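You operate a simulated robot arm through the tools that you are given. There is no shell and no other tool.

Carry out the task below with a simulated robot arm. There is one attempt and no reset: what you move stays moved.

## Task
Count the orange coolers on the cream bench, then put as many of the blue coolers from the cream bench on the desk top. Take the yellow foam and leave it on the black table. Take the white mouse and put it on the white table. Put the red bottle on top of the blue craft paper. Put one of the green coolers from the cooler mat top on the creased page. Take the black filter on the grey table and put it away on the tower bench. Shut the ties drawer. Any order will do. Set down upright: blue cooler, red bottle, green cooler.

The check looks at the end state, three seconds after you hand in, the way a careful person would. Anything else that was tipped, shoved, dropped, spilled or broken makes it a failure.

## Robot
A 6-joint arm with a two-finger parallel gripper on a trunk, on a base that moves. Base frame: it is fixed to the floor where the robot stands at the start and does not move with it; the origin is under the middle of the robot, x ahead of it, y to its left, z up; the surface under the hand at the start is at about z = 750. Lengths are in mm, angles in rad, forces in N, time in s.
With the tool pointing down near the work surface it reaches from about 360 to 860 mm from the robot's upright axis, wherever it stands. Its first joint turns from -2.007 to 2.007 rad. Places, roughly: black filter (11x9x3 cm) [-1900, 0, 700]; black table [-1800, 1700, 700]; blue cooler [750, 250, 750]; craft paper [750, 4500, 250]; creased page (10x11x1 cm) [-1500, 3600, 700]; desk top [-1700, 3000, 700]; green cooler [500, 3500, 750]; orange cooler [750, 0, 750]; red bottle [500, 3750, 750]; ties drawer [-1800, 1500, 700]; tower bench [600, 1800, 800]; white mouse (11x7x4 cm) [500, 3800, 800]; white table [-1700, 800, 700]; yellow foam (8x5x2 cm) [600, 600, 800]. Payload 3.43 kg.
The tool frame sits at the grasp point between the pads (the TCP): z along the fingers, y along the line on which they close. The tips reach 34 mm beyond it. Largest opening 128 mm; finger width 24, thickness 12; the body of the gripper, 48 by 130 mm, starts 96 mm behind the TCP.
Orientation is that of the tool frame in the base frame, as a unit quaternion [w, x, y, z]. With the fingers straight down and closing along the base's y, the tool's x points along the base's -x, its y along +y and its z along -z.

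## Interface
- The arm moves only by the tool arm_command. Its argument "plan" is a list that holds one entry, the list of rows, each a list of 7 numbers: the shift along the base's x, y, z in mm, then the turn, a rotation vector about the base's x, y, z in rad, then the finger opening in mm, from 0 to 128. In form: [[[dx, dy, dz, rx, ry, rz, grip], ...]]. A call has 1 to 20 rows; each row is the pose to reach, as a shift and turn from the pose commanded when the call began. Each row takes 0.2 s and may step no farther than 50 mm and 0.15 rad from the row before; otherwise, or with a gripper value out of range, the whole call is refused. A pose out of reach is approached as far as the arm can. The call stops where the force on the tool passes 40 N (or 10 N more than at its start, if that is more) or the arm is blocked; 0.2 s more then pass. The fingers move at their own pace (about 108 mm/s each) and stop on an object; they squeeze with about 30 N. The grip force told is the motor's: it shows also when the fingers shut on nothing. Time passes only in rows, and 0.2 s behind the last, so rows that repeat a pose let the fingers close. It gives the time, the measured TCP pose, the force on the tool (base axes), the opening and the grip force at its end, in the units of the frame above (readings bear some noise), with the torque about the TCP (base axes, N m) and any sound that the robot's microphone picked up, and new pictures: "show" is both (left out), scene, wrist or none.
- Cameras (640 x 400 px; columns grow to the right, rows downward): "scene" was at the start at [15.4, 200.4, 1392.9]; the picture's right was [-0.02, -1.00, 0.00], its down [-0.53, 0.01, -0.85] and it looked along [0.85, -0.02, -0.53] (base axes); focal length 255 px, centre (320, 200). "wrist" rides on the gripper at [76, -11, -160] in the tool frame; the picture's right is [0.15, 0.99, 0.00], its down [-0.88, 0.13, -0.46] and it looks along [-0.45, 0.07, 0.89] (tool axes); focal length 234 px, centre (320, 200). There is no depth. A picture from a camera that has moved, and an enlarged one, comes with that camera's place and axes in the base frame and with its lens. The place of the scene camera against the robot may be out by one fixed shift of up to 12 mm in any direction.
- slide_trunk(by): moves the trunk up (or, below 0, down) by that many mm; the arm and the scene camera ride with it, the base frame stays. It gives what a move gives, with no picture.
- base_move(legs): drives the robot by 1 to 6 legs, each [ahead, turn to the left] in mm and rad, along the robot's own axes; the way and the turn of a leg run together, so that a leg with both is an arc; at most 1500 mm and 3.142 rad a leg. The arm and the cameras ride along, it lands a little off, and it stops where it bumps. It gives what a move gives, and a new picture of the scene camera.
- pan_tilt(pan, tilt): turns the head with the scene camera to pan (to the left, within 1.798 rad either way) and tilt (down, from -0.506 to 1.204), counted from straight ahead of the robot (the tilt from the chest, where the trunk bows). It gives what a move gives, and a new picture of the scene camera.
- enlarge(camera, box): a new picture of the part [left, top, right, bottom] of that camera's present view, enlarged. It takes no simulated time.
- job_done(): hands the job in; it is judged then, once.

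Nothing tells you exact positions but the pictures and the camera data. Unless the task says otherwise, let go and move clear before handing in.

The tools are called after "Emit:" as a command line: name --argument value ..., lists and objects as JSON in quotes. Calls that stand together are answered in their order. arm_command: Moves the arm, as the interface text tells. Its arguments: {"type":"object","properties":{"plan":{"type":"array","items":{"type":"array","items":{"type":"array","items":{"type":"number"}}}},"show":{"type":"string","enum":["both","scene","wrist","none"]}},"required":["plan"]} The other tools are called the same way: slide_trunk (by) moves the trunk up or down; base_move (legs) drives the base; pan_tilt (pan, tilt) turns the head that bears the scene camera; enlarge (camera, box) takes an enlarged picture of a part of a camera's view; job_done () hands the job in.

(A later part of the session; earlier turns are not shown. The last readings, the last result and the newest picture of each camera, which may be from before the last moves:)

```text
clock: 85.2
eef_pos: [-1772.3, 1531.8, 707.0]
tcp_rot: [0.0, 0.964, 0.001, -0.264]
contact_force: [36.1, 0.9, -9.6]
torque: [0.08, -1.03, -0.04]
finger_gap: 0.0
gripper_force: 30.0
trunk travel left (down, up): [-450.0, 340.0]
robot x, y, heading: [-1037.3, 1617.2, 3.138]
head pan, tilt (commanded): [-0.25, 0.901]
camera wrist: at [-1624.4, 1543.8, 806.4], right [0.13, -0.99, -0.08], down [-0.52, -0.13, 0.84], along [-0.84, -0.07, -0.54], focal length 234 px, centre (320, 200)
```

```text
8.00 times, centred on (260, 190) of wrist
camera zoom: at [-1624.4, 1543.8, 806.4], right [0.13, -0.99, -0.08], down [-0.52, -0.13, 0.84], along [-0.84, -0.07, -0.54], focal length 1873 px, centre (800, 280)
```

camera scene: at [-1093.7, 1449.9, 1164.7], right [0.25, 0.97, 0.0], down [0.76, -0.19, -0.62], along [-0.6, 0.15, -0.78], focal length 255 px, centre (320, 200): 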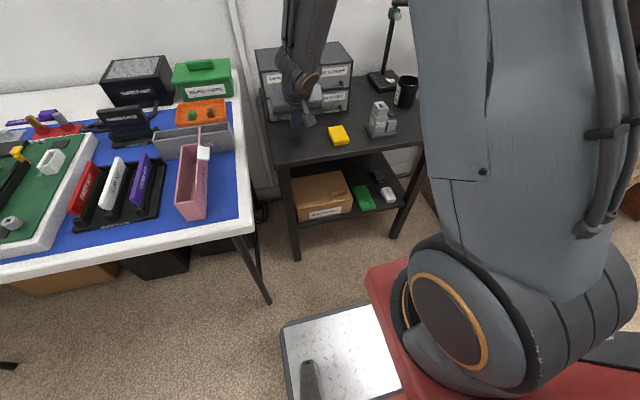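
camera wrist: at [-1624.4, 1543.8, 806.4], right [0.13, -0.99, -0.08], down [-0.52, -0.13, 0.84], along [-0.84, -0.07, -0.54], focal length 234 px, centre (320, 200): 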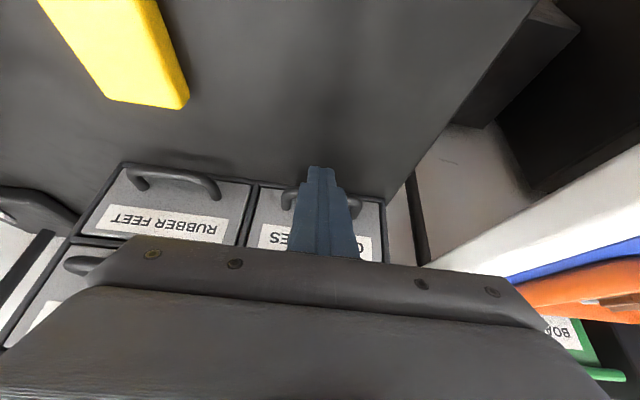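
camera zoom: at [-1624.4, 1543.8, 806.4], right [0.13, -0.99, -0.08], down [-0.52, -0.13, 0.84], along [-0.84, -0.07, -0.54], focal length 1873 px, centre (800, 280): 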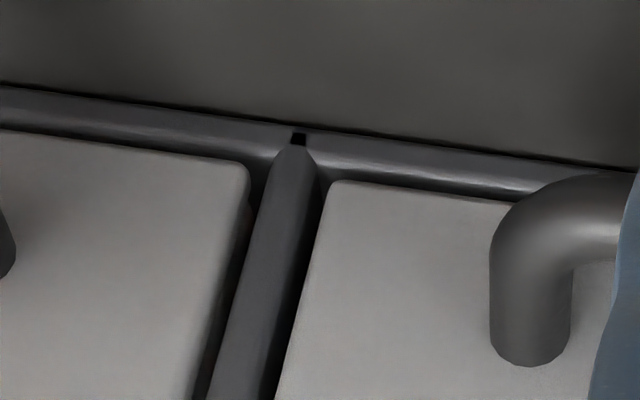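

The drawer is now flush and at its stop. I back the fingers off, raise the arm to vertical and bring the trunk back up.

Emit:
arm_command --plan '[[[25, 0, 0, 0, 0, 0, 0], [60, 0, 5, 0, 0, 0, 0], [80, 0, 40, 0, -0.1, 0, 0], [95, 0, 80, 0, -0.22, 0, 0], [100, 0, 125, 0, -0.34, 0, 0], [110, 0, 170, 0, -0.46, 0, 0], [130, 20, 210, 0, -0.54, 0, 0], [170, 40, 220, 0, -0.54, 0, 20], [210, 60, 230, 0, -0.54, 0, 40], [250, 80, 240, 0, -0.54, 0, 60]]]' --show "wrist"

Emit:
slide_trunk --by 200

Emit:
pan_tilt --pan -0.2 --tilt 0.8

```text
clock: 87.4
eef_pos: [-1524.7, 1609.7, 948.7]
tcp_rot: [0.0, 1.0, 0.001, 0.0]
contact_force: [-0.1, 0.8, -0.8]
torque: [0.0, -0.05, 0.0]
finger_gap: 59.8
gripper_force: 0.1
out of reach, approached as far as the arm can: row 3
trunk travel left (down, up): [-450.0, 340.0]
robot x, y, heading: [-1043.3, 1622.2, 3.136]
head pan, tilt (commanded): [-0.25, 0.901]
camera wrist: at [-1448.6, 1621.5, 1109.4], right [0.15, -0.99, 0.0], down [-0.88, -0.13, 0.46], along [-0.45, -0.07, -0.89], focal length 234 px, centre (320, 200)
```

wrist: 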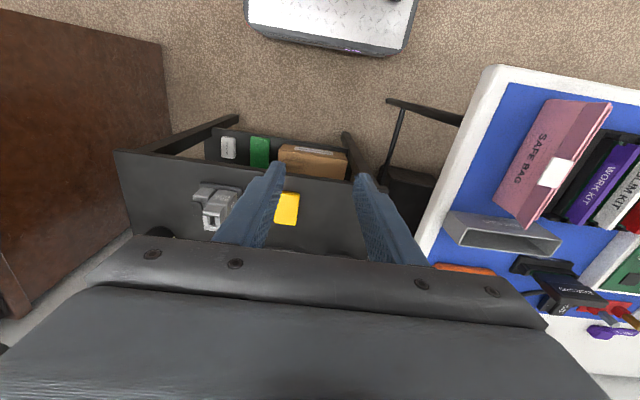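

```text
clock: 89.6
eef_pos: [-1524.7, 1611.4, 1148.3]
tcp_rot: [0.0, 1.0, 0.001, 0.0]
contact_force: [0.7, -0.4, 0.6]
torque: [0.03, 0.03, 0.0]
finger_gap: 60.0
gripper_force: 0.1
trunk travel left (down, up): [-650.0, 140.0]
robot x, y, heading: [-1040.7, 1621.1, 3.143]
head pan, tilt (commanded): [-0.25, 0.901]
```

```text
clock: 90.3
eef_pos: [-1524.3, 1612.4, 1148.1]
tcp_rot: [0.0, 1.0, 0.001, 0.0]
contact_force: [-0.1, -0.7, 0.0]
torque: [-0.02, 0.01, -0.03]
finger_gap: 59.9
gripper_force: 0.0
trunk travel left (down, up): [-650.0, 140.0]
robot x, y, heading: [-1037.7, 1619.0, 3.143]
head pan, tilt (commanded): [-0.201, 0.799]
camera scene: at [-1044.0, 1447.3, 1372.6], right [0.2, 0.98, 0.0], down [0.7, -0.14, -0.7], along [-0.68, 0.14, -0.72], focal length 255 px, centre (320, 200)
```

scene: 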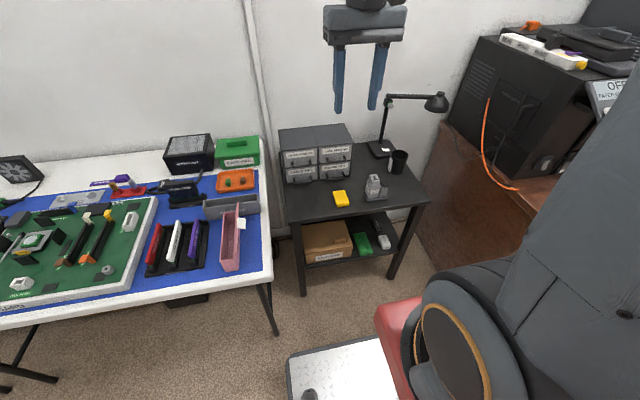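

All good at the black table. Now I drive to the grey table for the black filter.

Emit:
base_move --legs '[[-500, 0], [0, 1.571], [1450, 0], [0, -1.571]]'

Emit:
pan_tilt --pan 0.0 --tilt 0.5

```text
clock: 107.7
eef_pos: [-1000.9, 140.5, 1148.4]
tcp_rot: [0.001, 1.0, 0.019, 0.0]
contact_force: [0.0, 0.3, 0.2]
torque: [-0.02, 0.0, -0.03]
finger_gap: 60.0
gripper_force: 0.0
trunk travel left (down, up): [-650.0, 140.0]
robot x, y, heading: [-515.8, 169.2, -3.108]
head pan, tilt (commanded): [-0.201, 0.799]
camera scene: at [-513.0, -5.5, 1372.6], right [0.16, 0.99, 0.0], down [0.71, -0.12, -0.7], along [-0.69, 0.11, -0.72], focal length 255 px, centre (320, 200)
```

scene: 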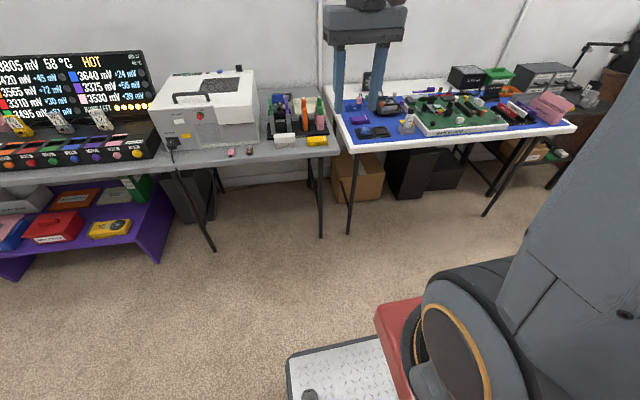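

```text
clock: 108.5
eef_pos: [-1000.3, 142.5, 1148.3]
tcp_rot: [0.0, 1.0, 0.019, 0.0]
contact_force: [1.0, 0.3, -0.3]
torque: [-0.01, 0.0, 0.01]
finger_gap: 60.1
gripper_force: 0.2
trunk travel left (down, up): [-650.0, 140.0]
robot x, y, heading: [-517.1, 164.6, -3.1]
head pan, tilt (commanded): [0.0, 0.499]
camera scene: at [-524.3, -21.9, 1398.5], right [-0.04, 1.0, 0.0], down [0.48, 0.02, -0.88], along [-0.88, -0.03, -0.48], focal length 255 px, centre (320, 200)
```

scene: 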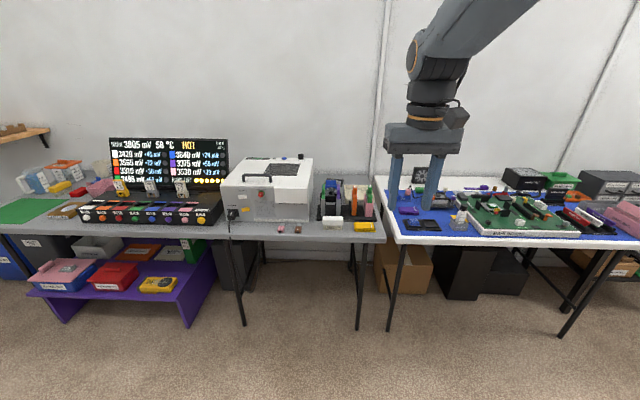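

Emit:
enlarge --camera "scene" --box '[210, 140, 400, 260]'

Emit:
enlarge --camera "scene" --box '[0, 130, 240, 260]'

```text
3.33 times, centred on (305, 200) of scene
camera zoom: at [-524.3, -21.9, 1398.5], right [-0.04, 1.0, 0.0], down [0.48, 0.02, -0.88], along [-0.88, -0.03, -0.48], focal length 850 px, centre (370, 200)
```

zoom: 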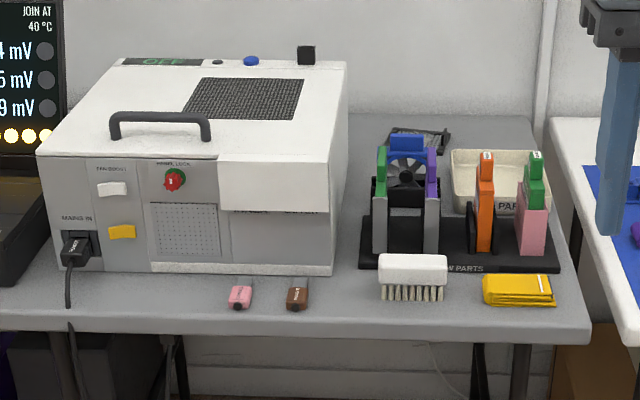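

```text
2.67 times, centred on (120, 195) of scene
camera zoom: at [-524.3, -21.9, 1398.5], right [-0.04, 1.0, 0.0], down [0.48, 0.02, -0.88], along [-0.88, -0.03, -0.48], focal length 680 px, centre (853, 213)
```

zoom: 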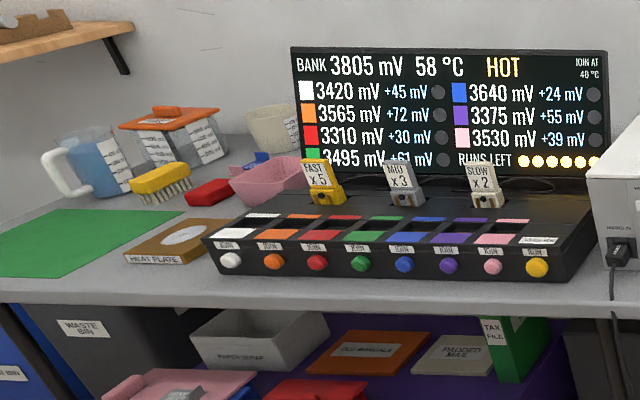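

The black filter looks like the flat black mesh frame behind the blue fan at the back of the grey table. I drive closer to see.

Emit:
base_move --legs '[[0, 0.08], [560, 0], [0, -0.11]]'

Emit:
pan_tilt --pan -0.15 --tilt 0.7

Emit:
enlarge --camera "scene" --box '[240, 80, 440, 230]'

```text
clock: 112.7
eef_pos: [-1552.9, 78.7, 1148.1]
tcp_rot: [-0.001, 1.0, 0.012, 0.0]
contact_force: [-0.2, -0.2, 0.0]
torque: [-0.01, 0.0, 0.02]
finger_gap: 59.8
gripper_force: 0.0
trunk travel left (down, up): [-650.0, 140.0]
robot x, y, heading: [-1067.6, 95.5, -3.122]
head pan, tilt (commanded): [0.0, 0.499]
camera scene: at [-1079.4, -90.5, 1398.6], right [-0.02, 1.0, 0.0], down [0.48, 0.01, -0.88], along [-0.88, -0.02, -0.48], focal length 255 px, centre (320, 200)
```

scene: 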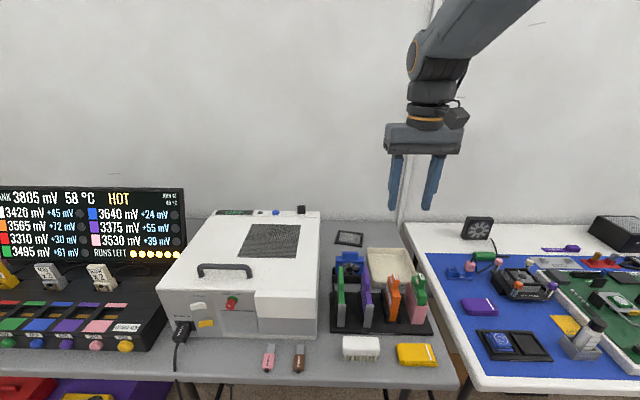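

```text
clock: 113.4
eef_pos: [-1553.8, 79.1, 1147.9]
tcp_rot: [-0.001, 1.0, 0.012, 0.0]
contact_force: [-0.1, -0.5, -0.6]
torque: [0.03, -0.01, 0.02]
finger_gap: 60.0
gripper_force: 0.1
trunk travel left (down, up): [-650.0, 140.0]
robot x, y, heading: [-1068.6, 95.8, -3.116]
head pan, tilt (commanded): [-0.15, 0.7]
camera scene: at [-1072.7, -77.6, 1380.9], right [0.13, 0.99, 0.0], down [0.64, -0.08, -0.77], along [-0.76, 0.1, -0.64], focal length 255 px, centre (320, 200)
```

scene: 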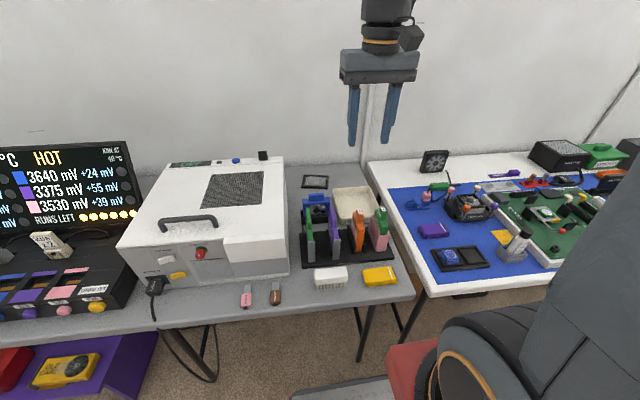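

```text
2.67 times, centred on (340, 155) of scene
camera zoom: at [-1072.7, -77.6, 1380.9], right [0.13, 0.99, 0.0], down [0.64, -0.08, -0.77], along [-0.76, 0.1, -0.64], focal length 680 px, centre (267, 320)
```

zoom: 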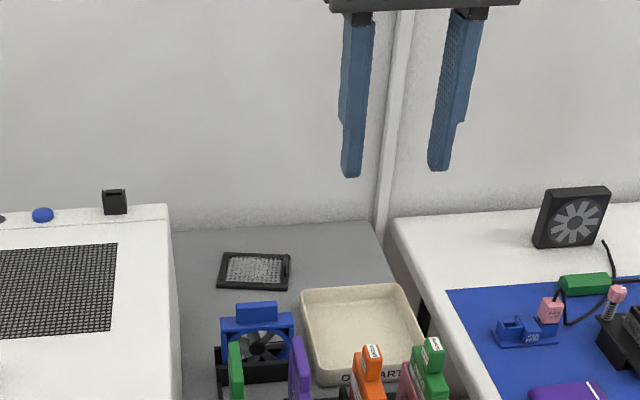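

The filter lies at about (-1910, 12), top near z 780, beside the oven and behind the fan and tray. I edge a little closer and bring the hand above it.

Emit:
base_move --legs '[[60, 0]]'

Emit:
arm_command --plan '[[[-40, -8, 0, 0, 0, 0, 100], [-80, -16, 0, 0, 0, 0, 128], [-120, -24, -10, 0, 0, 0, 128], [-160, -32, -20, 0, 0, 0, 128], [-200, -40, -30, 0, 0, 0, 128], [-240, -48, -40, 0, 0, 0, 128], [-275, -55, -60, 0, 0, 0, 128], [-290, -60, -90, 0, 0, 0, 128]]]' --show "both"

Emit:
enlarge --camera "wrist" --box '[160, 40, 480, 240]'

```text
clock: 114.4
eef_pos: [-1612.3, 77.7, 1148.3]
tcp_rot: [0.0, 1.0, 0.012, -0.001]
contact_force: [-0.5, 0.4, 0.4]
torque: [0.0, 0.03, 0.0]
finger_gap: 59.8
gripper_force: 0.1
trunk travel left (down, up): [-650.0, 140.0]
robot x, y, heading: [-1126.2, 96.9, -3.115]
head pan, tilt (commanded): [-0.15, 0.7]
camera scene: at [-1132.1, -78.9, 1380.9], right [0.13, 0.99, 0.0], down [0.64, -0.08, -0.77], along [-0.76, 0.1, -0.64], focal length 255 px, centre (320, 200)
```

scene: 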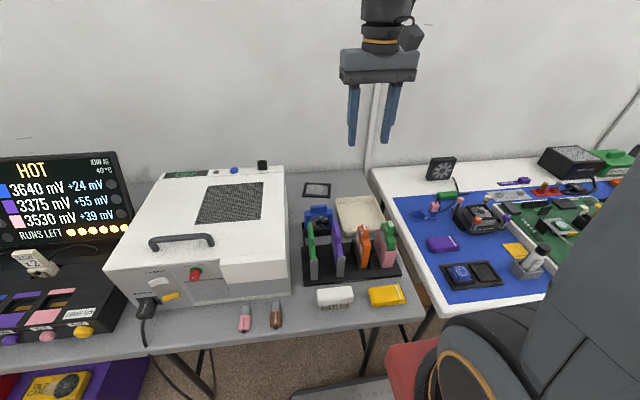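

```text
clock: 116.2
eef_pos: [-1903.7, 16.7, 1059.5]
tcp_rot: [0.0, 1.0, 0.012, -0.001]
contact_force: [0.1, 0.6, 0.0]
torque: [-0.02, 0.02, 0.01]
finger_gap: 128.1
gripper_force: 0.1
trunk travel left (down, up): [-650.0, 140.0]
robot x, y, heading: [-1129.5, 96.1, -3.119]
head pan, tilt (commanded): [-0.15, 0.7]
camera scene: at [-1131.9, -78.9, 1380.9], right [0.13, 0.99, 0.0], down [0.64, -0.08, -0.77], along [-0.76, 0.1, -0.64], focal length 255 px, centre (320, 200)
camera wrist: at [-1826.0, 30.2, 1220.4], right [0.17, -0.99, 0.0], down [-0.88, -0.15, 0.46], along [-0.45, -0.08, -0.89], focal length 234 px, centre (320, 200)
```

scene: 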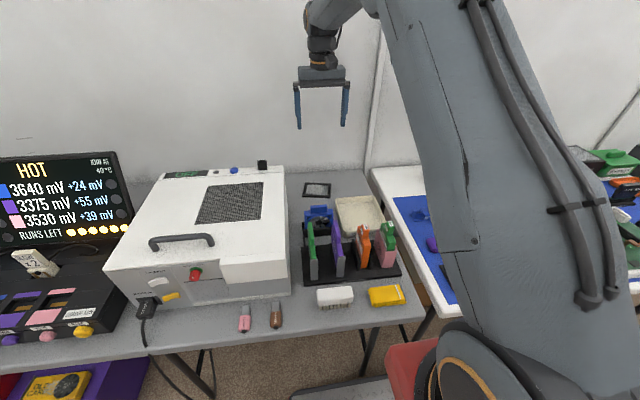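
wrist: 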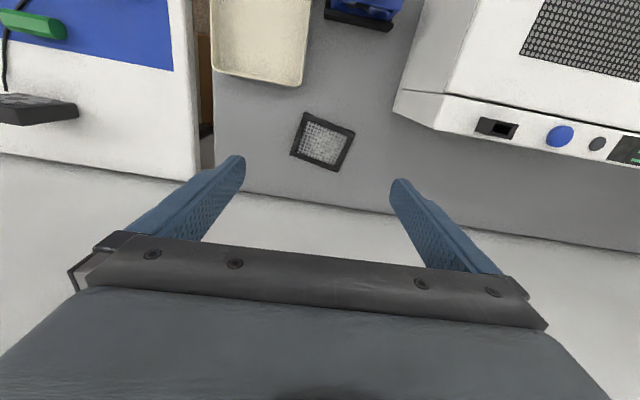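

```text
2.00 times, centred on (320, 140) of wrist
camera zoom: at [-1826.0, 30.2, 1220.4], right [0.17, -0.99, 0.0], down [-0.88, -0.15, 0.46], along [-0.45, -0.08, -0.89], focal length 468 px, centre (320, 320)
```

zoom: 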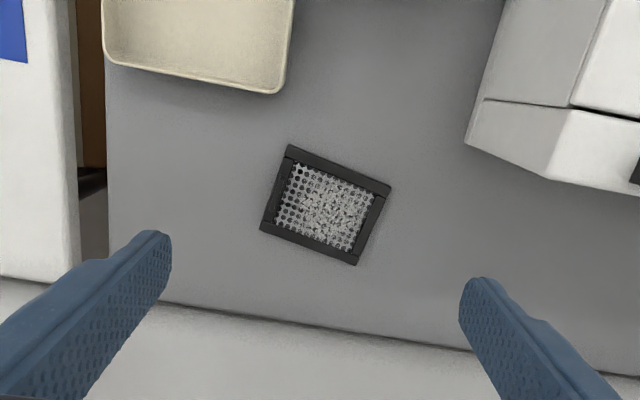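

The filter is turned by about -0.17 rad, centre near (-1934, 7), top near z 758. I align the hand and lower for a closer look.

Emit:
arm_command --plan '[[[-10, -3, -20, 0, 0, -0.1, 128], [-20, -6, -60, 0, 0, -0.19, 128], [-30, -10, -105, 0, 0, -0.19, 128], [-30, -10, -150, 0, 0, -0.19, 128], [-30, -10, -190, 0, 0, -0.19, 128]]]' --show "both"

Emit:
enlarge --camera "wrist" --box '[160, 40, 480, 240]'

```text
clock: 117.4
eef_pos: [-1930.9, 7.5, 869.1]
tcp_rot: [0.001, 0.997, -0.083, -0.001]
contact_force: [0.3, -0.5, 0.2]
torque: [0.02, 0.02, 0.03]
finger_gap: 128.2
gripper_force: 0.1
trunk travel left (down, up): [-650.0, 140.0]
robot x, y, heading: [-1126.5, 96.6, -3.115]
head pan, tilt (commanded): [-0.15, 0.7]
camera scene: at [-1132.0, -78.9, 1380.9], right [0.13, 0.99, 0.0], down [0.64, -0.08, -0.77], along [-0.76, 0.1, -0.64], focal length 255 px, centre (320, 200)
camera wrist: at [-1853.4, 5.9, 1028.6], right [-0.02, -1.0, 0.0], down [-0.89, 0.02, 0.46], along [-0.46, 0.01, -0.89], focal length 234 px, centre (320, 200)
```

scene: 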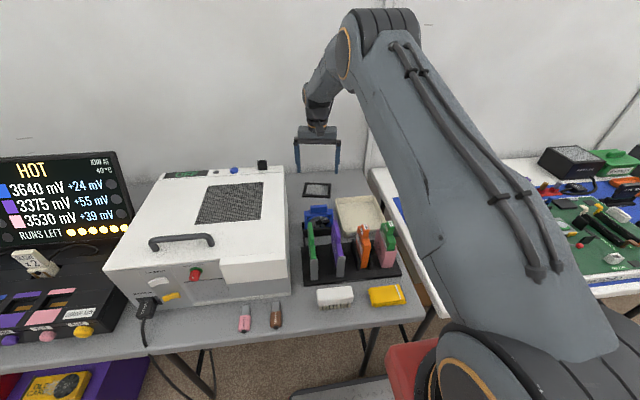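
wrist: 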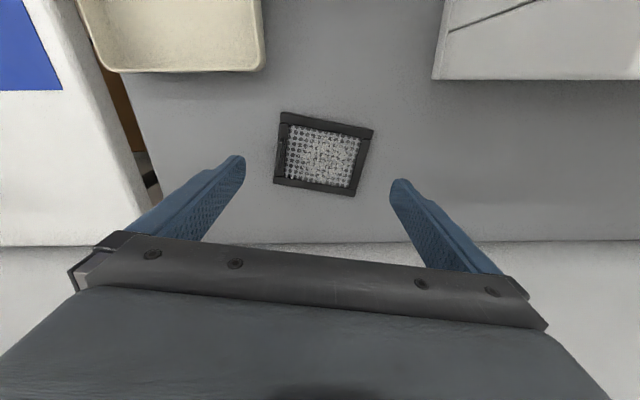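

```text
2.00 times, centred on (320, 140) of wrist
camera zoom: at [-1853.4, 5.9, 1028.6], right [-0.02, -1.0, 0.0], down [-0.89, 0.02, 0.46], along [-0.46, 0.01, -0.89], focal length 468 px, centre (320, 320)
```

zoom: 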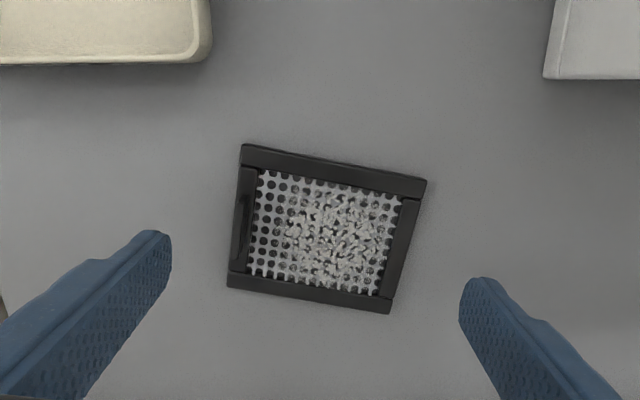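

Emit:
arm_command --plan '[[[-4, 0, -20, 0, 0, -0.02, 128], [-7.5, -1, -50, 0, 0, -0.037, 128], [-7.5, -1, -75, 0, 0, -0.037, 128]]]' --show "wrist"

Emit:
enlarge --camera "wrist" --box '[160, 60, 480, 260]'

Emit:
enlarge --camera "scene" --box '[260, 110, 380, 210]'

```text
clock: 118.2
eef_pos: [-1939.8, 8.6, 792.0]
tcp_rot: [0.0, 0.995, -0.102, 0.0]
contact_force: [-0.2, -0.3, 0.0]
torque: [0.01, 0.03, 0.02]
finger_gap: 128.0
gripper_force: 0.1
trunk travel left (down, up): [-650.0, 140.0]
robot x, y, heading: [-1127.0, 96.5, -3.119]
head pan, tilt (commanded): [-0.15, 0.7]
camera wrist: at [-1862.5, 3.6, 953.6], right [-0.06, -1.0, 0.0], down [-0.89, 0.05, 0.46], along [-0.46, 0.02, -0.89], focal length 234 px, centre (320, 200)
```

wrist: 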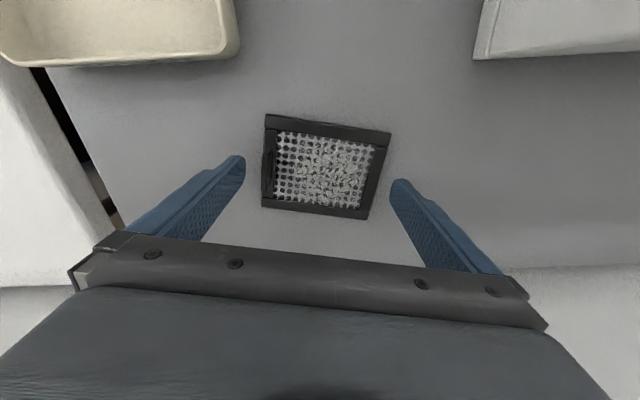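

```text
2.00 times, centred on (320, 160) of wrist
camera zoom: at [-1862.5, 3.6, 953.6], right [-0.06, -1.0, 0.0], down [-0.89, 0.05, 0.46], along [-0.46, 0.02, -0.89], focal length 468 px, centre (320, 280)
```

zoom: 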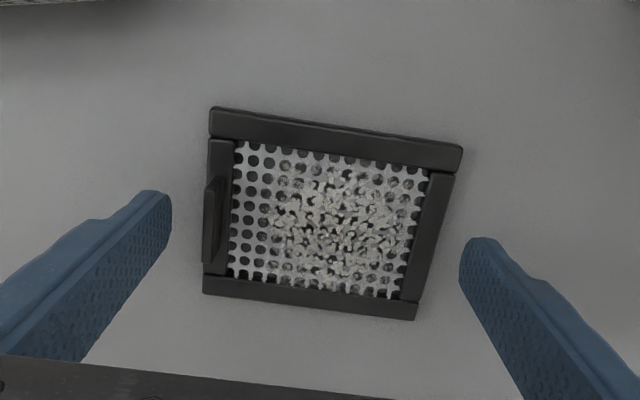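

```text
4.00 times, centred on (320, 160) of scene
camera zoom: at [-1132.1, -78.9, 1380.9], right [0.13, 0.99, 0.0], down [0.64, -0.08, -0.77], along [-0.76, 0.1, -0.64], focal length 1020 px, centre (320, 360)
```

zoom: 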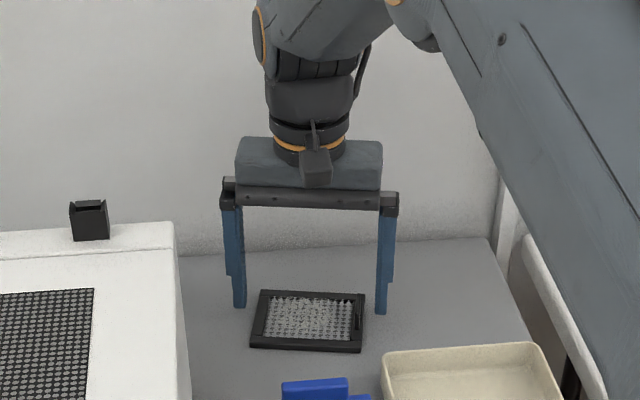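

Emit:
arm_command --plan '[[[0, -3, -8, 0, 0, 0, 128], [0, -3, -16, 0, 0, 0, 128], [0, -3, -23, 0, 0, 0, 128], [0, -3, -26, 0, 0, 0, 128], [0, -3, -26, 0, 0, 0, 128]]]' --show "wrist"

Emit:
enlarge --camera "scene" --box '[260, 110, 380, 210]'

Emit:
enlarge --camera "wrist" --box '[160, 60, 480, 260]'

```text
clock: 119.2
eef_pos: [-1941.0, 3.8, 773.6]
tcp_rot: [0.0, 0.995, -0.101, -0.003]
contact_force: [5.7, -0.9, 13.6]
torque: [0.88, -0.51, -0.35]
finger_gap: 127.9
gripper_force: 0.0
trunk travel left (down, up): [-650.0, 140.0]
robot x, y, heading: [-1131.3, 98.4, -3.12]
head pan, tilt (commanded): [-0.15, 0.7]
stopped in row 4: the force on the tool passed its limit at 44 N (the readings are from after the stop); the commanded pose is now the measured one
camera wrist: at [-1863.2, -0.3, 934.3], right [-0.06, -1.0, 0.0], down [-0.89, 0.05, 0.46], along [-0.46, 0.03, -0.89], focal length 234 px, centre (320, 200)
```

wrist: 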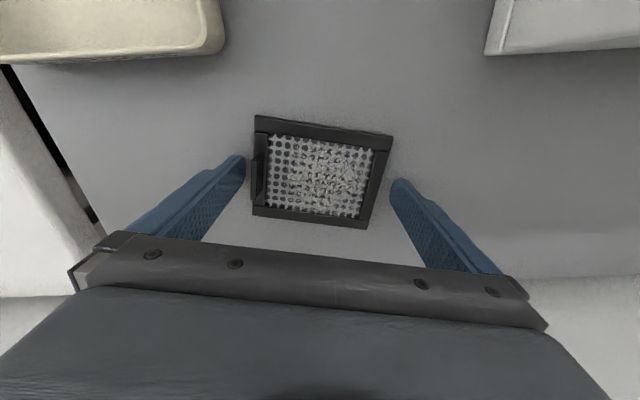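

```text
4.00 times, centred on (320, 160) of scene
camera zoom: at [-1131.2, -79.0, 1380.9], right [0.13, 0.99, 0.0], down [0.64, -0.08, -0.77], along [-0.76, 0.1, -0.64], focal length 1020 px, centre (320, 360)
```

zoom: 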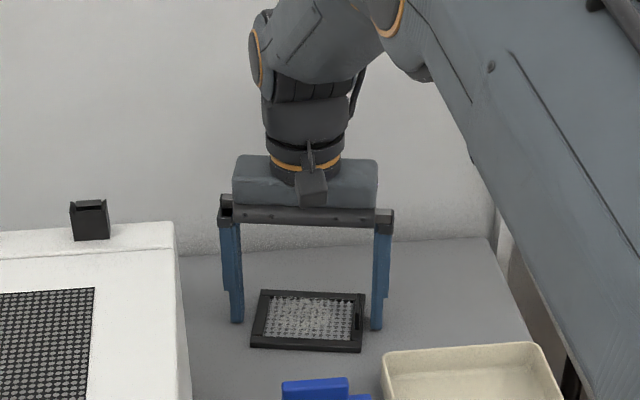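

```text
2.00 times, centred on (320, 160) of wrist
camera zoom: at [-1863.2, -0.3, 934.3], right [-0.06, -1.0, 0.0], down [-0.89, 0.05, 0.46], along [-0.46, 0.03, -0.89], focal length 468 px, centre (320, 280)
```

zoom: 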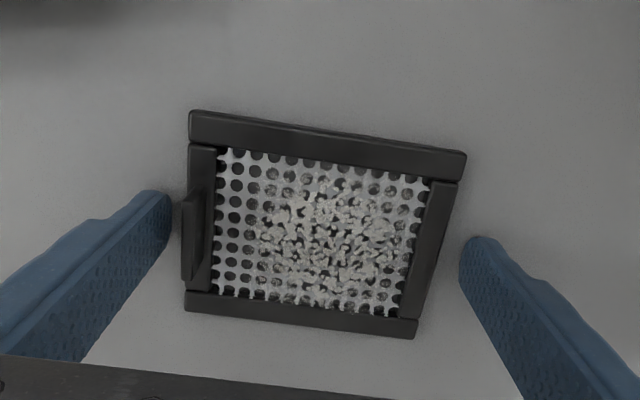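

The tips touched the table (z ≈ 739), so the filter frame is thin. I rise 3 mm and close on it.

Emit:
arm_command --plan '[[[0, 1.5, 1, 0, 0, 0, 128], [0, 1.5, 1, 0, 0, 0, 118], [0, 1.5, 1, 0, 0, 0, 105], [0, 1.5, 1, 0, 0, 0, 95], [0, 1.5, 1, 0, 0, 0, 90], [0, 1.5, 1, 0, 0, 0, 90]]]' --show "wrist"

Emit:
enlarge --camera "scene" --box '[260, 110, 380, 210]'

Emit:
enlarge --camera "wrist" --box '[160, 60, 480, 260]'

```text
clock: 120.6
eef_pos: [-1940.0, 7.4, 773.1]
tcp_rot: [0.001, 0.995, -0.101, -0.001]
contact_force: [-2.7, 7.8, 15.5]
torque: [1.1, -0.25, 0.28]
finger_gap: 109.0
gripper_force: 29.9
trunk travel left (down, up): [-650.0, 140.0]
robot x, y, heading: [-1131.4, 92.7, -3.119]
head pan, tilt (commanded): [-0.15, 0.7]
camera wrist: at [-1863.2, 2.4, 934.4], right [-0.06, -1.0, 0.0], down [-0.89, 0.05, 0.46], along [-0.46, 0.03, -0.89], focal length 234 px, centre (320, 200)
```

wrist: 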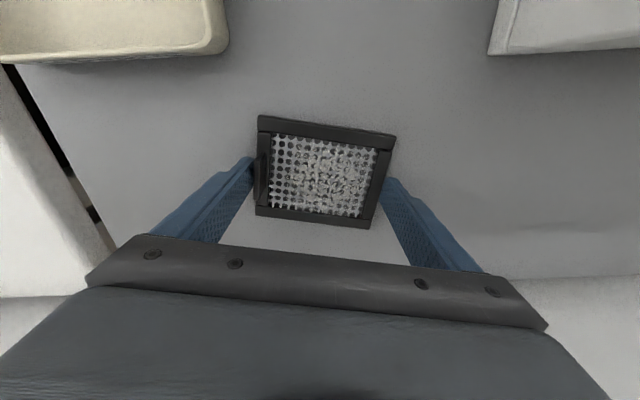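

```text
4.00 times, centred on (320, 160) of scene
camera zoom: at [-1131.6, -78.6, 1381.0], right [0.13, 0.99, 0.0], down [0.64, -0.08, -0.77], along [-0.76, 0.1, -0.64], focal length 1020 px, centre (320, 360)
```

zoom: 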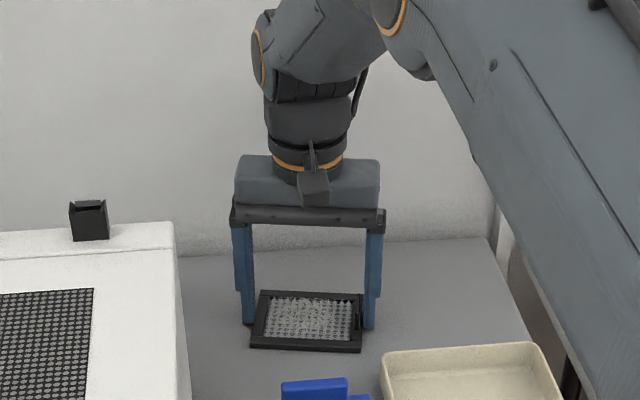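

```text
2.00 times, centred on (320, 160) of wrist
camera zoom: at [-1863.2, 2.4, 934.4], right [-0.06, -1.0, 0.0], down [-0.89, 0.05, 0.46], along [-0.46, 0.03, -0.89], focal length 468 px, centre (320, 280)
```

zoom: 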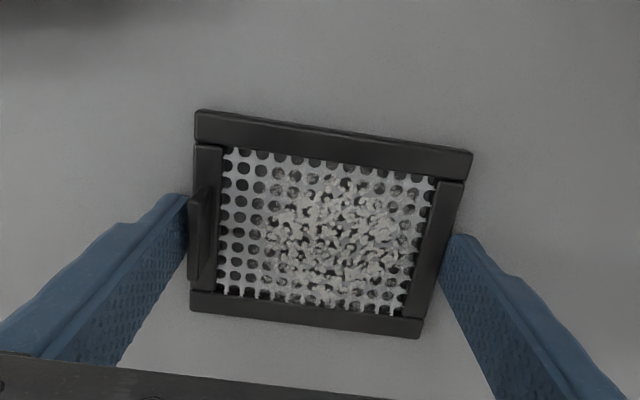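

Gripped at a gap of 109. Lifting gently.

Emit:
arm_command --plan '[[[0, 0, 5, 0, 0, 0, 90], [0, 0, 15, 0, 0, 0, 90], [0, 0, 35, 0, 0, 0, 90], [0, 0, 65, 0, 0, 0, 90], [0, 0, 100, 0, 0, 0, 90]]]' --show "both"

Emit:
enlarge --camera "wrist" --box '[160, 60, 480, 260]'

Emit:
enlarge --camera "scene" --box '[260, 60, 380, 180]'

```text
clock: 121.8
eef_pos: [-1942.0, 6.4, 872.0]
tcp_rot: [-0.001, 0.995, -0.102, -0.001]
contact_force: [-0.6, -0.3, -1.5]
torque: [0.02, -0.01, 0.03]
finger_gap: 109.0
gripper_force: 29.9
trunk travel left (down, up): [-650.0, 140.0]
robot x, y, heading: [-1128.5, 100.4, -3.123]
head pan, tilt (commanded): [-0.15, 0.7]
camera scene: at [-1132.5, -79.0, 1380.9], right [0.13, 0.99, 0.0], down [0.64, -0.08, -0.76], along [-0.76, 0.1, -0.64], focal length 255 px, centre (320, 200)
camera wrist: at [-1864.6, 1.8, 1031.7], right [-0.06, -1.0, 0.0], down [-0.89, 0.05, 0.46], along [-0.46, 0.03, -0.89], focal length 234 px, centre (320, 200)
```

scene: 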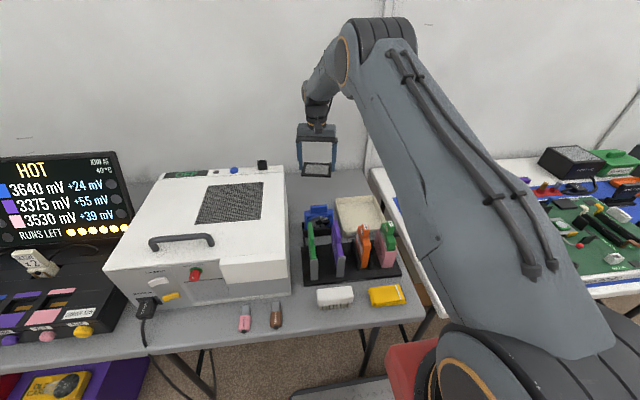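
wrist: 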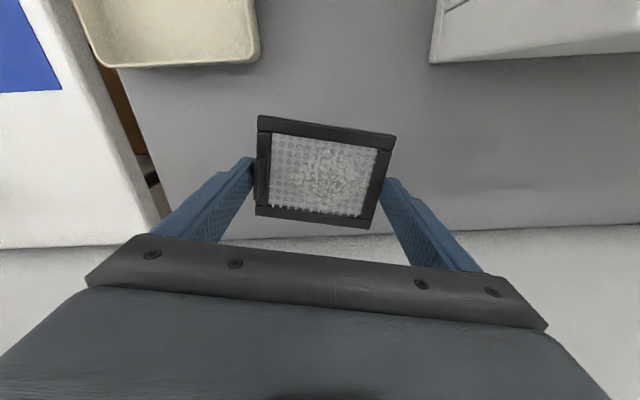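

```text
2.00 times, centred on (320, 160) of wrist
camera zoom: at [-1864.6, 1.8, 1031.7], right [-0.06, -1.0, 0.0], down [-0.89, 0.05, 0.46], along [-0.46, 0.03, -0.89], focal length 468 px, centre (320, 280)
```

zoom: 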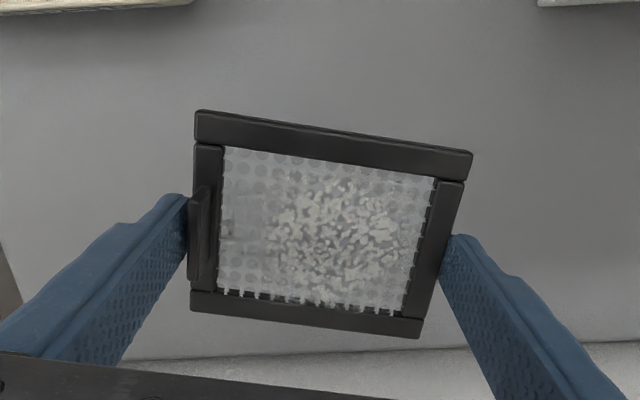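

```text
3.33 times, centred on (320, 120) of scene
camera zoom: at [-1132.5, -79.0, 1380.9], right [0.13, 0.99, 0.0], down [0.64, -0.08, -0.76], along [-0.76, 0.1, -0.64], focal length 850 px, centre (320, 467)
```

zoom: 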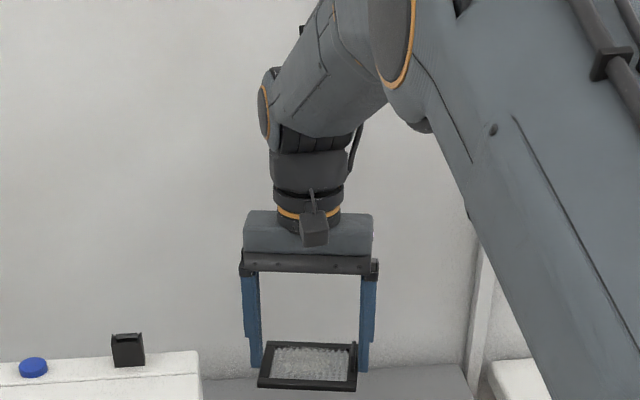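

The filter is held level. I raise and retract the arm, back out, and drive toward the tower bench.

Emit:
arm_command --plan '[[[0, 0, 45, 0, 0, 0, 90], [0, 0, 90, 0, 0, 0, 90], [0, 0, 135, 0, 0, 0, 90], [0, 0, 180, 0, 0, 0, 90], [40, 5, 205, 0, 0, 0, 90], [80, 10, 225, 0, 0, 0, 90], [125, 15, 240, 0, 0, 0, 90], [170, 20, 250, 0, 0, 0, 90], [215, 30, 250, 0, 0, 0, 90], [260, 40, 250, 0, 0, 0, 90], [305, 50, 250, 0, 0, 0, 90], [345, 60, 250, 0, 0, 0, 90], [370, 70, 250, 0, 0, 0, 90]]]' --show "none"

Emit:
base_move --legs '[[-600, 0], [0, -1.592], [1500, 0], [0, -1.571]]'

Emit:
pan_tilt --pan 0.0 --tilt 0.5

```text
clock: 124.6
eef_pos: [-1570.0, 76.4, 1123.2]
tcp_rot: [0.0, 0.995, -0.101, 0.0]
contact_force: [-0.3, 0.1, -0.8]
torque: [-0.01, -0.05, -0.01]
finger_gap: 108.9
gripper_force: 29.7
trunk travel left (down, up): [-650.0, 140.0]
robot x, y, heading: [-1124.7, 96.9, -3.115]
head pan, tilt (commanded): [-0.15, 0.7]
```

```text
clock: 142.7
eef_pos: [-82.1, 1637.7, 1123.4]
tcp_rot: [0.0, 0.101, 0.995, 0.001]
contact_force: [-1.4, 0.0, -1.0]
torque: [-0.01, 0.01, -0.02]
finger_gap: 108.9
gripper_force: 30.0
trunk travel left (down, up): [-650.0, 140.0]
robot x, y, heading: [-526.5, 1614.7, 0.024]
head pan, tilt (commanded): [-0.15, 0.7]
camera scene: at [-519.2, 1807.1, 1380.9], right [-0.13, -0.99, 0.0], down [-0.64, 0.08, -0.76], along [0.76, -0.1, -0.64], focal length 255 px, centre (320, 200)
```

scene: 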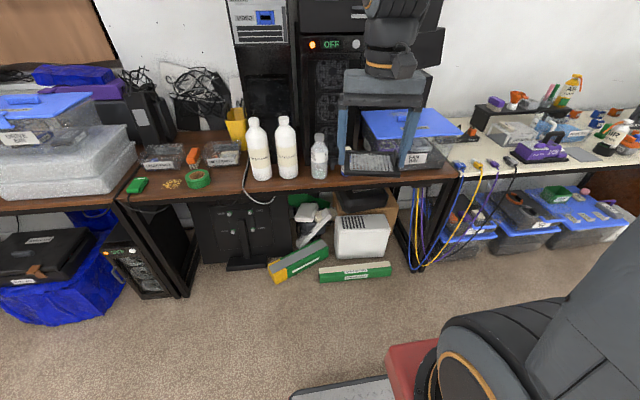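

```text
clock: 143.5
eef_pos: [-82.1, 1637.3, 1122.0]
tcp_rot: [0.001, 0.1, 0.995, 0.0]
contact_force: [0.4, -1.0, -1.8]
torque: [0.02, 0.02, -0.02]
finger_gap: 108.8
gripper_force: 29.8
trunk travel left (down, up): [-650.0, 140.0]
robot x, y, heading: [-524.7, 1611.6, 0.021]
head pan, tilt (commanded): [0.0, 0.499]
camera scene: at [-512.5, 1819.9, 1398.5], right [0.02, -1.0, 0.0], down [-0.48, -0.01, -0.88], along [0.88, 0.02, -0.48], focal length 255 px, centre (320, 200)
```

scene: 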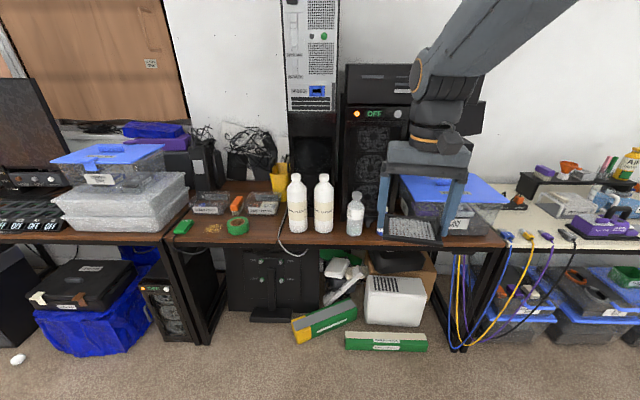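

Emit:
enlarge --camera "scene" --box '[150, 140, 400, 290]'

Emit:
enlarge --camera "scene" --box '[330, 140, 530, 270]'

```text
2.56 times, centred on (275, 215) of scene
camera zoom: at [-512.5, 1819.9, 1398.5], right [0.02, -1.0, 0.0], down [-0.48, -0.01, -0.88], along [0.88, 0.02, -0.48], focal length 653 px, centre (435, 162)
```

zoom: 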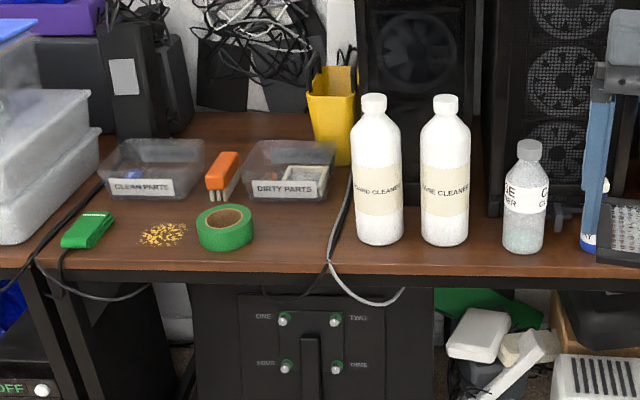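

```text
3.08 times, centred on (430, 205) of scene
camera zoom: at [-512.5, 1819.9, 1398.5], right [0.02, -1.0, 0.0], down [-0.48, -0.01, -0.88], along [0.88, 0.02, -0.48], focal length 785 px, centre (-18, 185)
```

zoom: 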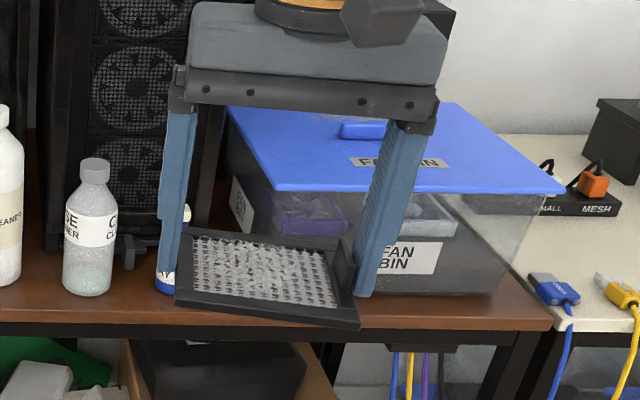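

The filter and hand hide part of the bench, so I swing the arm to the right to see the surface.

Emit:
arm_command --plan '[[[0, -40, 10, 0, 0, 0, 90], [0, -85, 20, 0, 0, 0, 90], [0, -130, 30, 0, 0, 0, 90], [0, -175, 40, 0, 0, 0, 90], [0, -220, 50, 0, 0, 0, 90], [0, -265, 60, 0, 0, 0, 90], [0, -310, 70, 0, 0, 0, 90]]]' --show "none"

Emit:
pan_tilt --pan -0.2 --tilt 0.55

Emit:
enlarge --camera "scene" --box '[200, 100, 480, 275]'

```text
clock: 145.1
eef_pos: [-84.1, 1330.2, 1192.9]
tcp_rot: [0.002, 0.101, 0.995, -0.001]
contact_force: [0.5, 0.8, 0.1]
torque: [-0.09, -0.01, 0.02]
finger_gap: 108.7
gripper_force: 30.2
trunk travel left (down, up): [-650.0, 140.0]
robot x, y, heading: [-525.7, 1619.1, 0.028]
head pan, tilt (commanded): [0.0, 0.499]
```

```text
clock: 145.8
eef_pos: [-84.7, 1329.8, 1193.3]
tcp_rot: [0.001, 0.102, 0.995, 0.0]
contact_force: [0.2, -0.1, -0.7]
torque: [0.0, 0.02, -0.03]
finger_gap: 108.7
gripper_force: 30.4
trunk travel left (down, up): [-650.0, 140.0]
robot x, y, heading: [-526.0, 1616.9, 0.024]
head pan, tilt (commanded): [-0.201, 0.55]
camera scene: at [-515.1, 1801.9, 1394.1], right [-0.18, -0.98, 0.0], down [-0.51, 0.09, -0.85], along [0.84, -0.15, -0.52], focal length 255 px, centre (320, 200)
```

scene: 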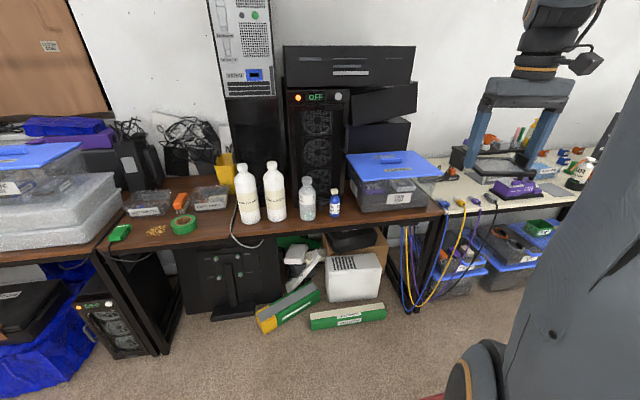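

```text
2.29 times, centred on (340, 188) of scene
camera zoom: at [-515.1, 1801.9, 1394.1], right [-0.18, -0.98, 0.0], down [-0.51, 0.09, -0.85], along [0.84, -0.15, -0.52], focal length 583 px, centre (274, 229)
```

zoom: 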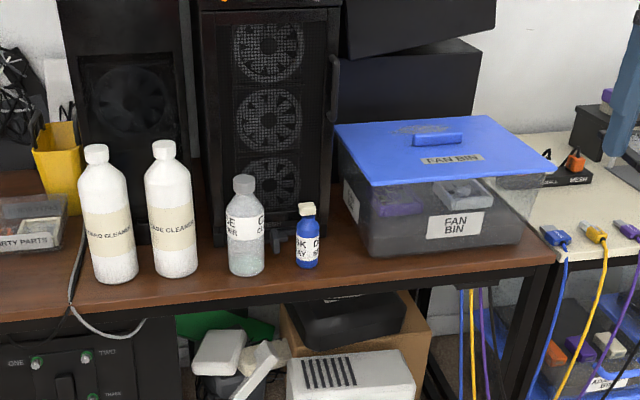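

There's a clear strip on the tower bench in front of the fan bin. I drive a bit closer and look at it with the wrist camera.

Emit:
base_move --legs '[[220, 0]]'

Emit:
arm_command --plan '[[[20, 10, 0, 0, 0, 0, 90], [40, 20, 0, 0, 0, 0, 90], [60, 30, 0, 0, 0, 0, 90], [80, 40, 0, 0, 0, 0, 90], [100, 50, 0, 0, 0, 0, 90]]]' --show "both"

```text
clock: 147.5
eef_pos: [134.3, 1332.5, 1191.6]
tcp_rot: [0.001, 0.103, 0.995, 0.0]
contact_force: [0.5, -0.1, -1.6]
torque: [-0.01, -0.02, 0.03]
finger_gap: 108.9
gripper_force: 30.2
trunk travel left (down, up): [-650.0, 140.0]
robot x, y, heading: [-307.7, 1620.5, 0.018]
head pan, tilt (commanded): [-0.201, 0.55]
camera scene: at [-294.7, 1806.2, 1394.1], right [-0.18, -0.98, 0.0], down [-0.51, 0.09, -0.85], along [0.84, -0.15, -0.52], focal length 255 px, centre (320, 200)
```

scene: 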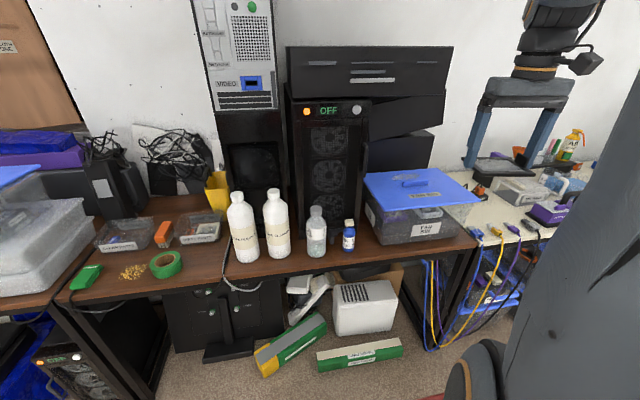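

```text
clock: 148.7
eef_pos: [237.4, 1382.3, 1193.2]
tcp_rot: [0.001, 0.103, 0.995, 0.001]
contact_force: [0.7, -0.3, 0.0]
torque: [0.0, -0.05, -0.01]
finger_gap: 109.1
gripper_force: 30.0
trunk travel left (down, up): [-650.0, 140.0]
robot x, y, heading: [-306.1, 1624.5, 0.02]
head pan, tilt (commanded): [-0.201, 0.55]
camera scene: at [-294.8, 1806.2, 1394.0], right [-0.18, -0.98, 0.0], down [-0.51, 0.1, -0.85], along [0.84, -0.15, -0.52], focal length 255 px, centre (320, 200)
camera wrist: at [159.8, 1387.0, 1353.3], right [0.06, 1.0, 0.0], down [0.89, -0.05, 0.46], along [0.46, -0.03, -0.89], focal length 234 px, centre (320, 200)
```

scene: 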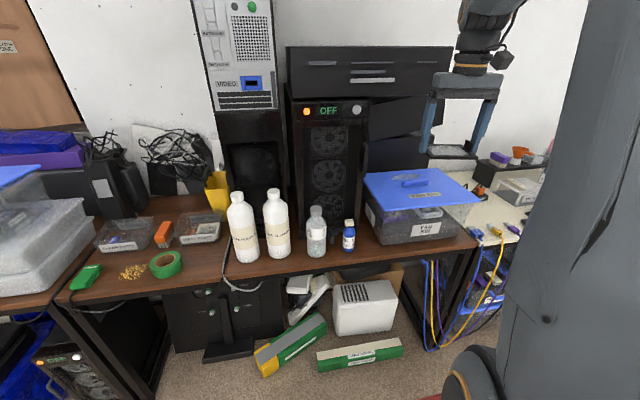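
wrist: 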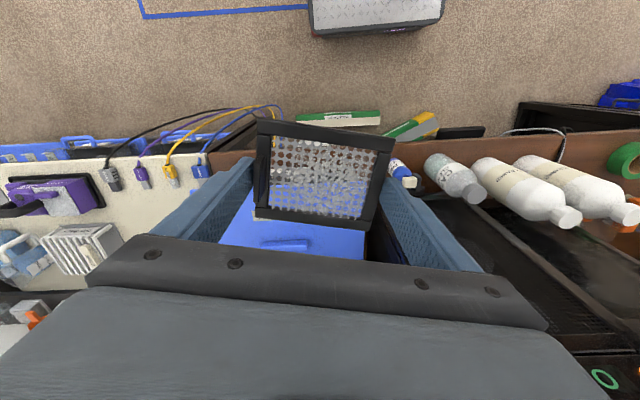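

Emit:
enlarge --camera "scene" --box '[320, 160, 500, 270]'

Emit:
enlarge --camera "wrist" --box '[180, 100, 460, 270]'

```text
3.56 times, centred on (410, 215) of scene
camera zoom: at [-294.8, 1806.2, 1394.0], right [-0.18, -0.98, 0.0], down [-0.51, 0.1, -0.85], along [0.84, -0.15, -0.52], focal length 907 px, centre (0, 147)
```

zoom: 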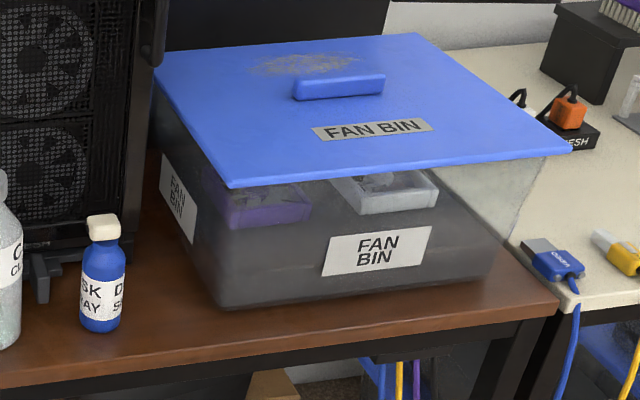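

```text
2.29 times, centred on (320, 185) of wrist
camera zoom: at [159.8, 1387.0, 1353.3], right [0.06, 1.0, 0.0], down [0.89, -0.05, 0.46], along [0.46, -0.03, -0.89], focal length 535 px, centre (320, 234)
```

zoom: 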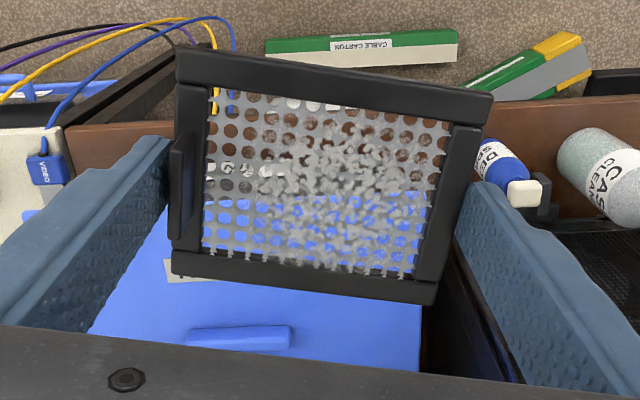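

The strip before the fan bin is only about 63 mm deep, too shallow. I check the free patch left of the white bottles instead.

Emit:
enlarge --camera "scene" --box '[60, 170, 280, 310]'

```text
2.86 times, centred on (170, 240) of scene
camera zoom: at [-294.8, 1806.2, 1394.0], right [-0.18, -0.98, 0.0], down [-0.51, 0.1, -0.85], along [0.84, -0.15, -0.52], focal length 729 px, centre (749, 86)
```

zoom: 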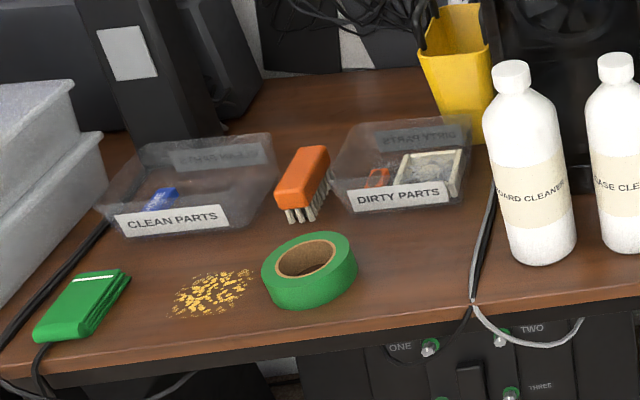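

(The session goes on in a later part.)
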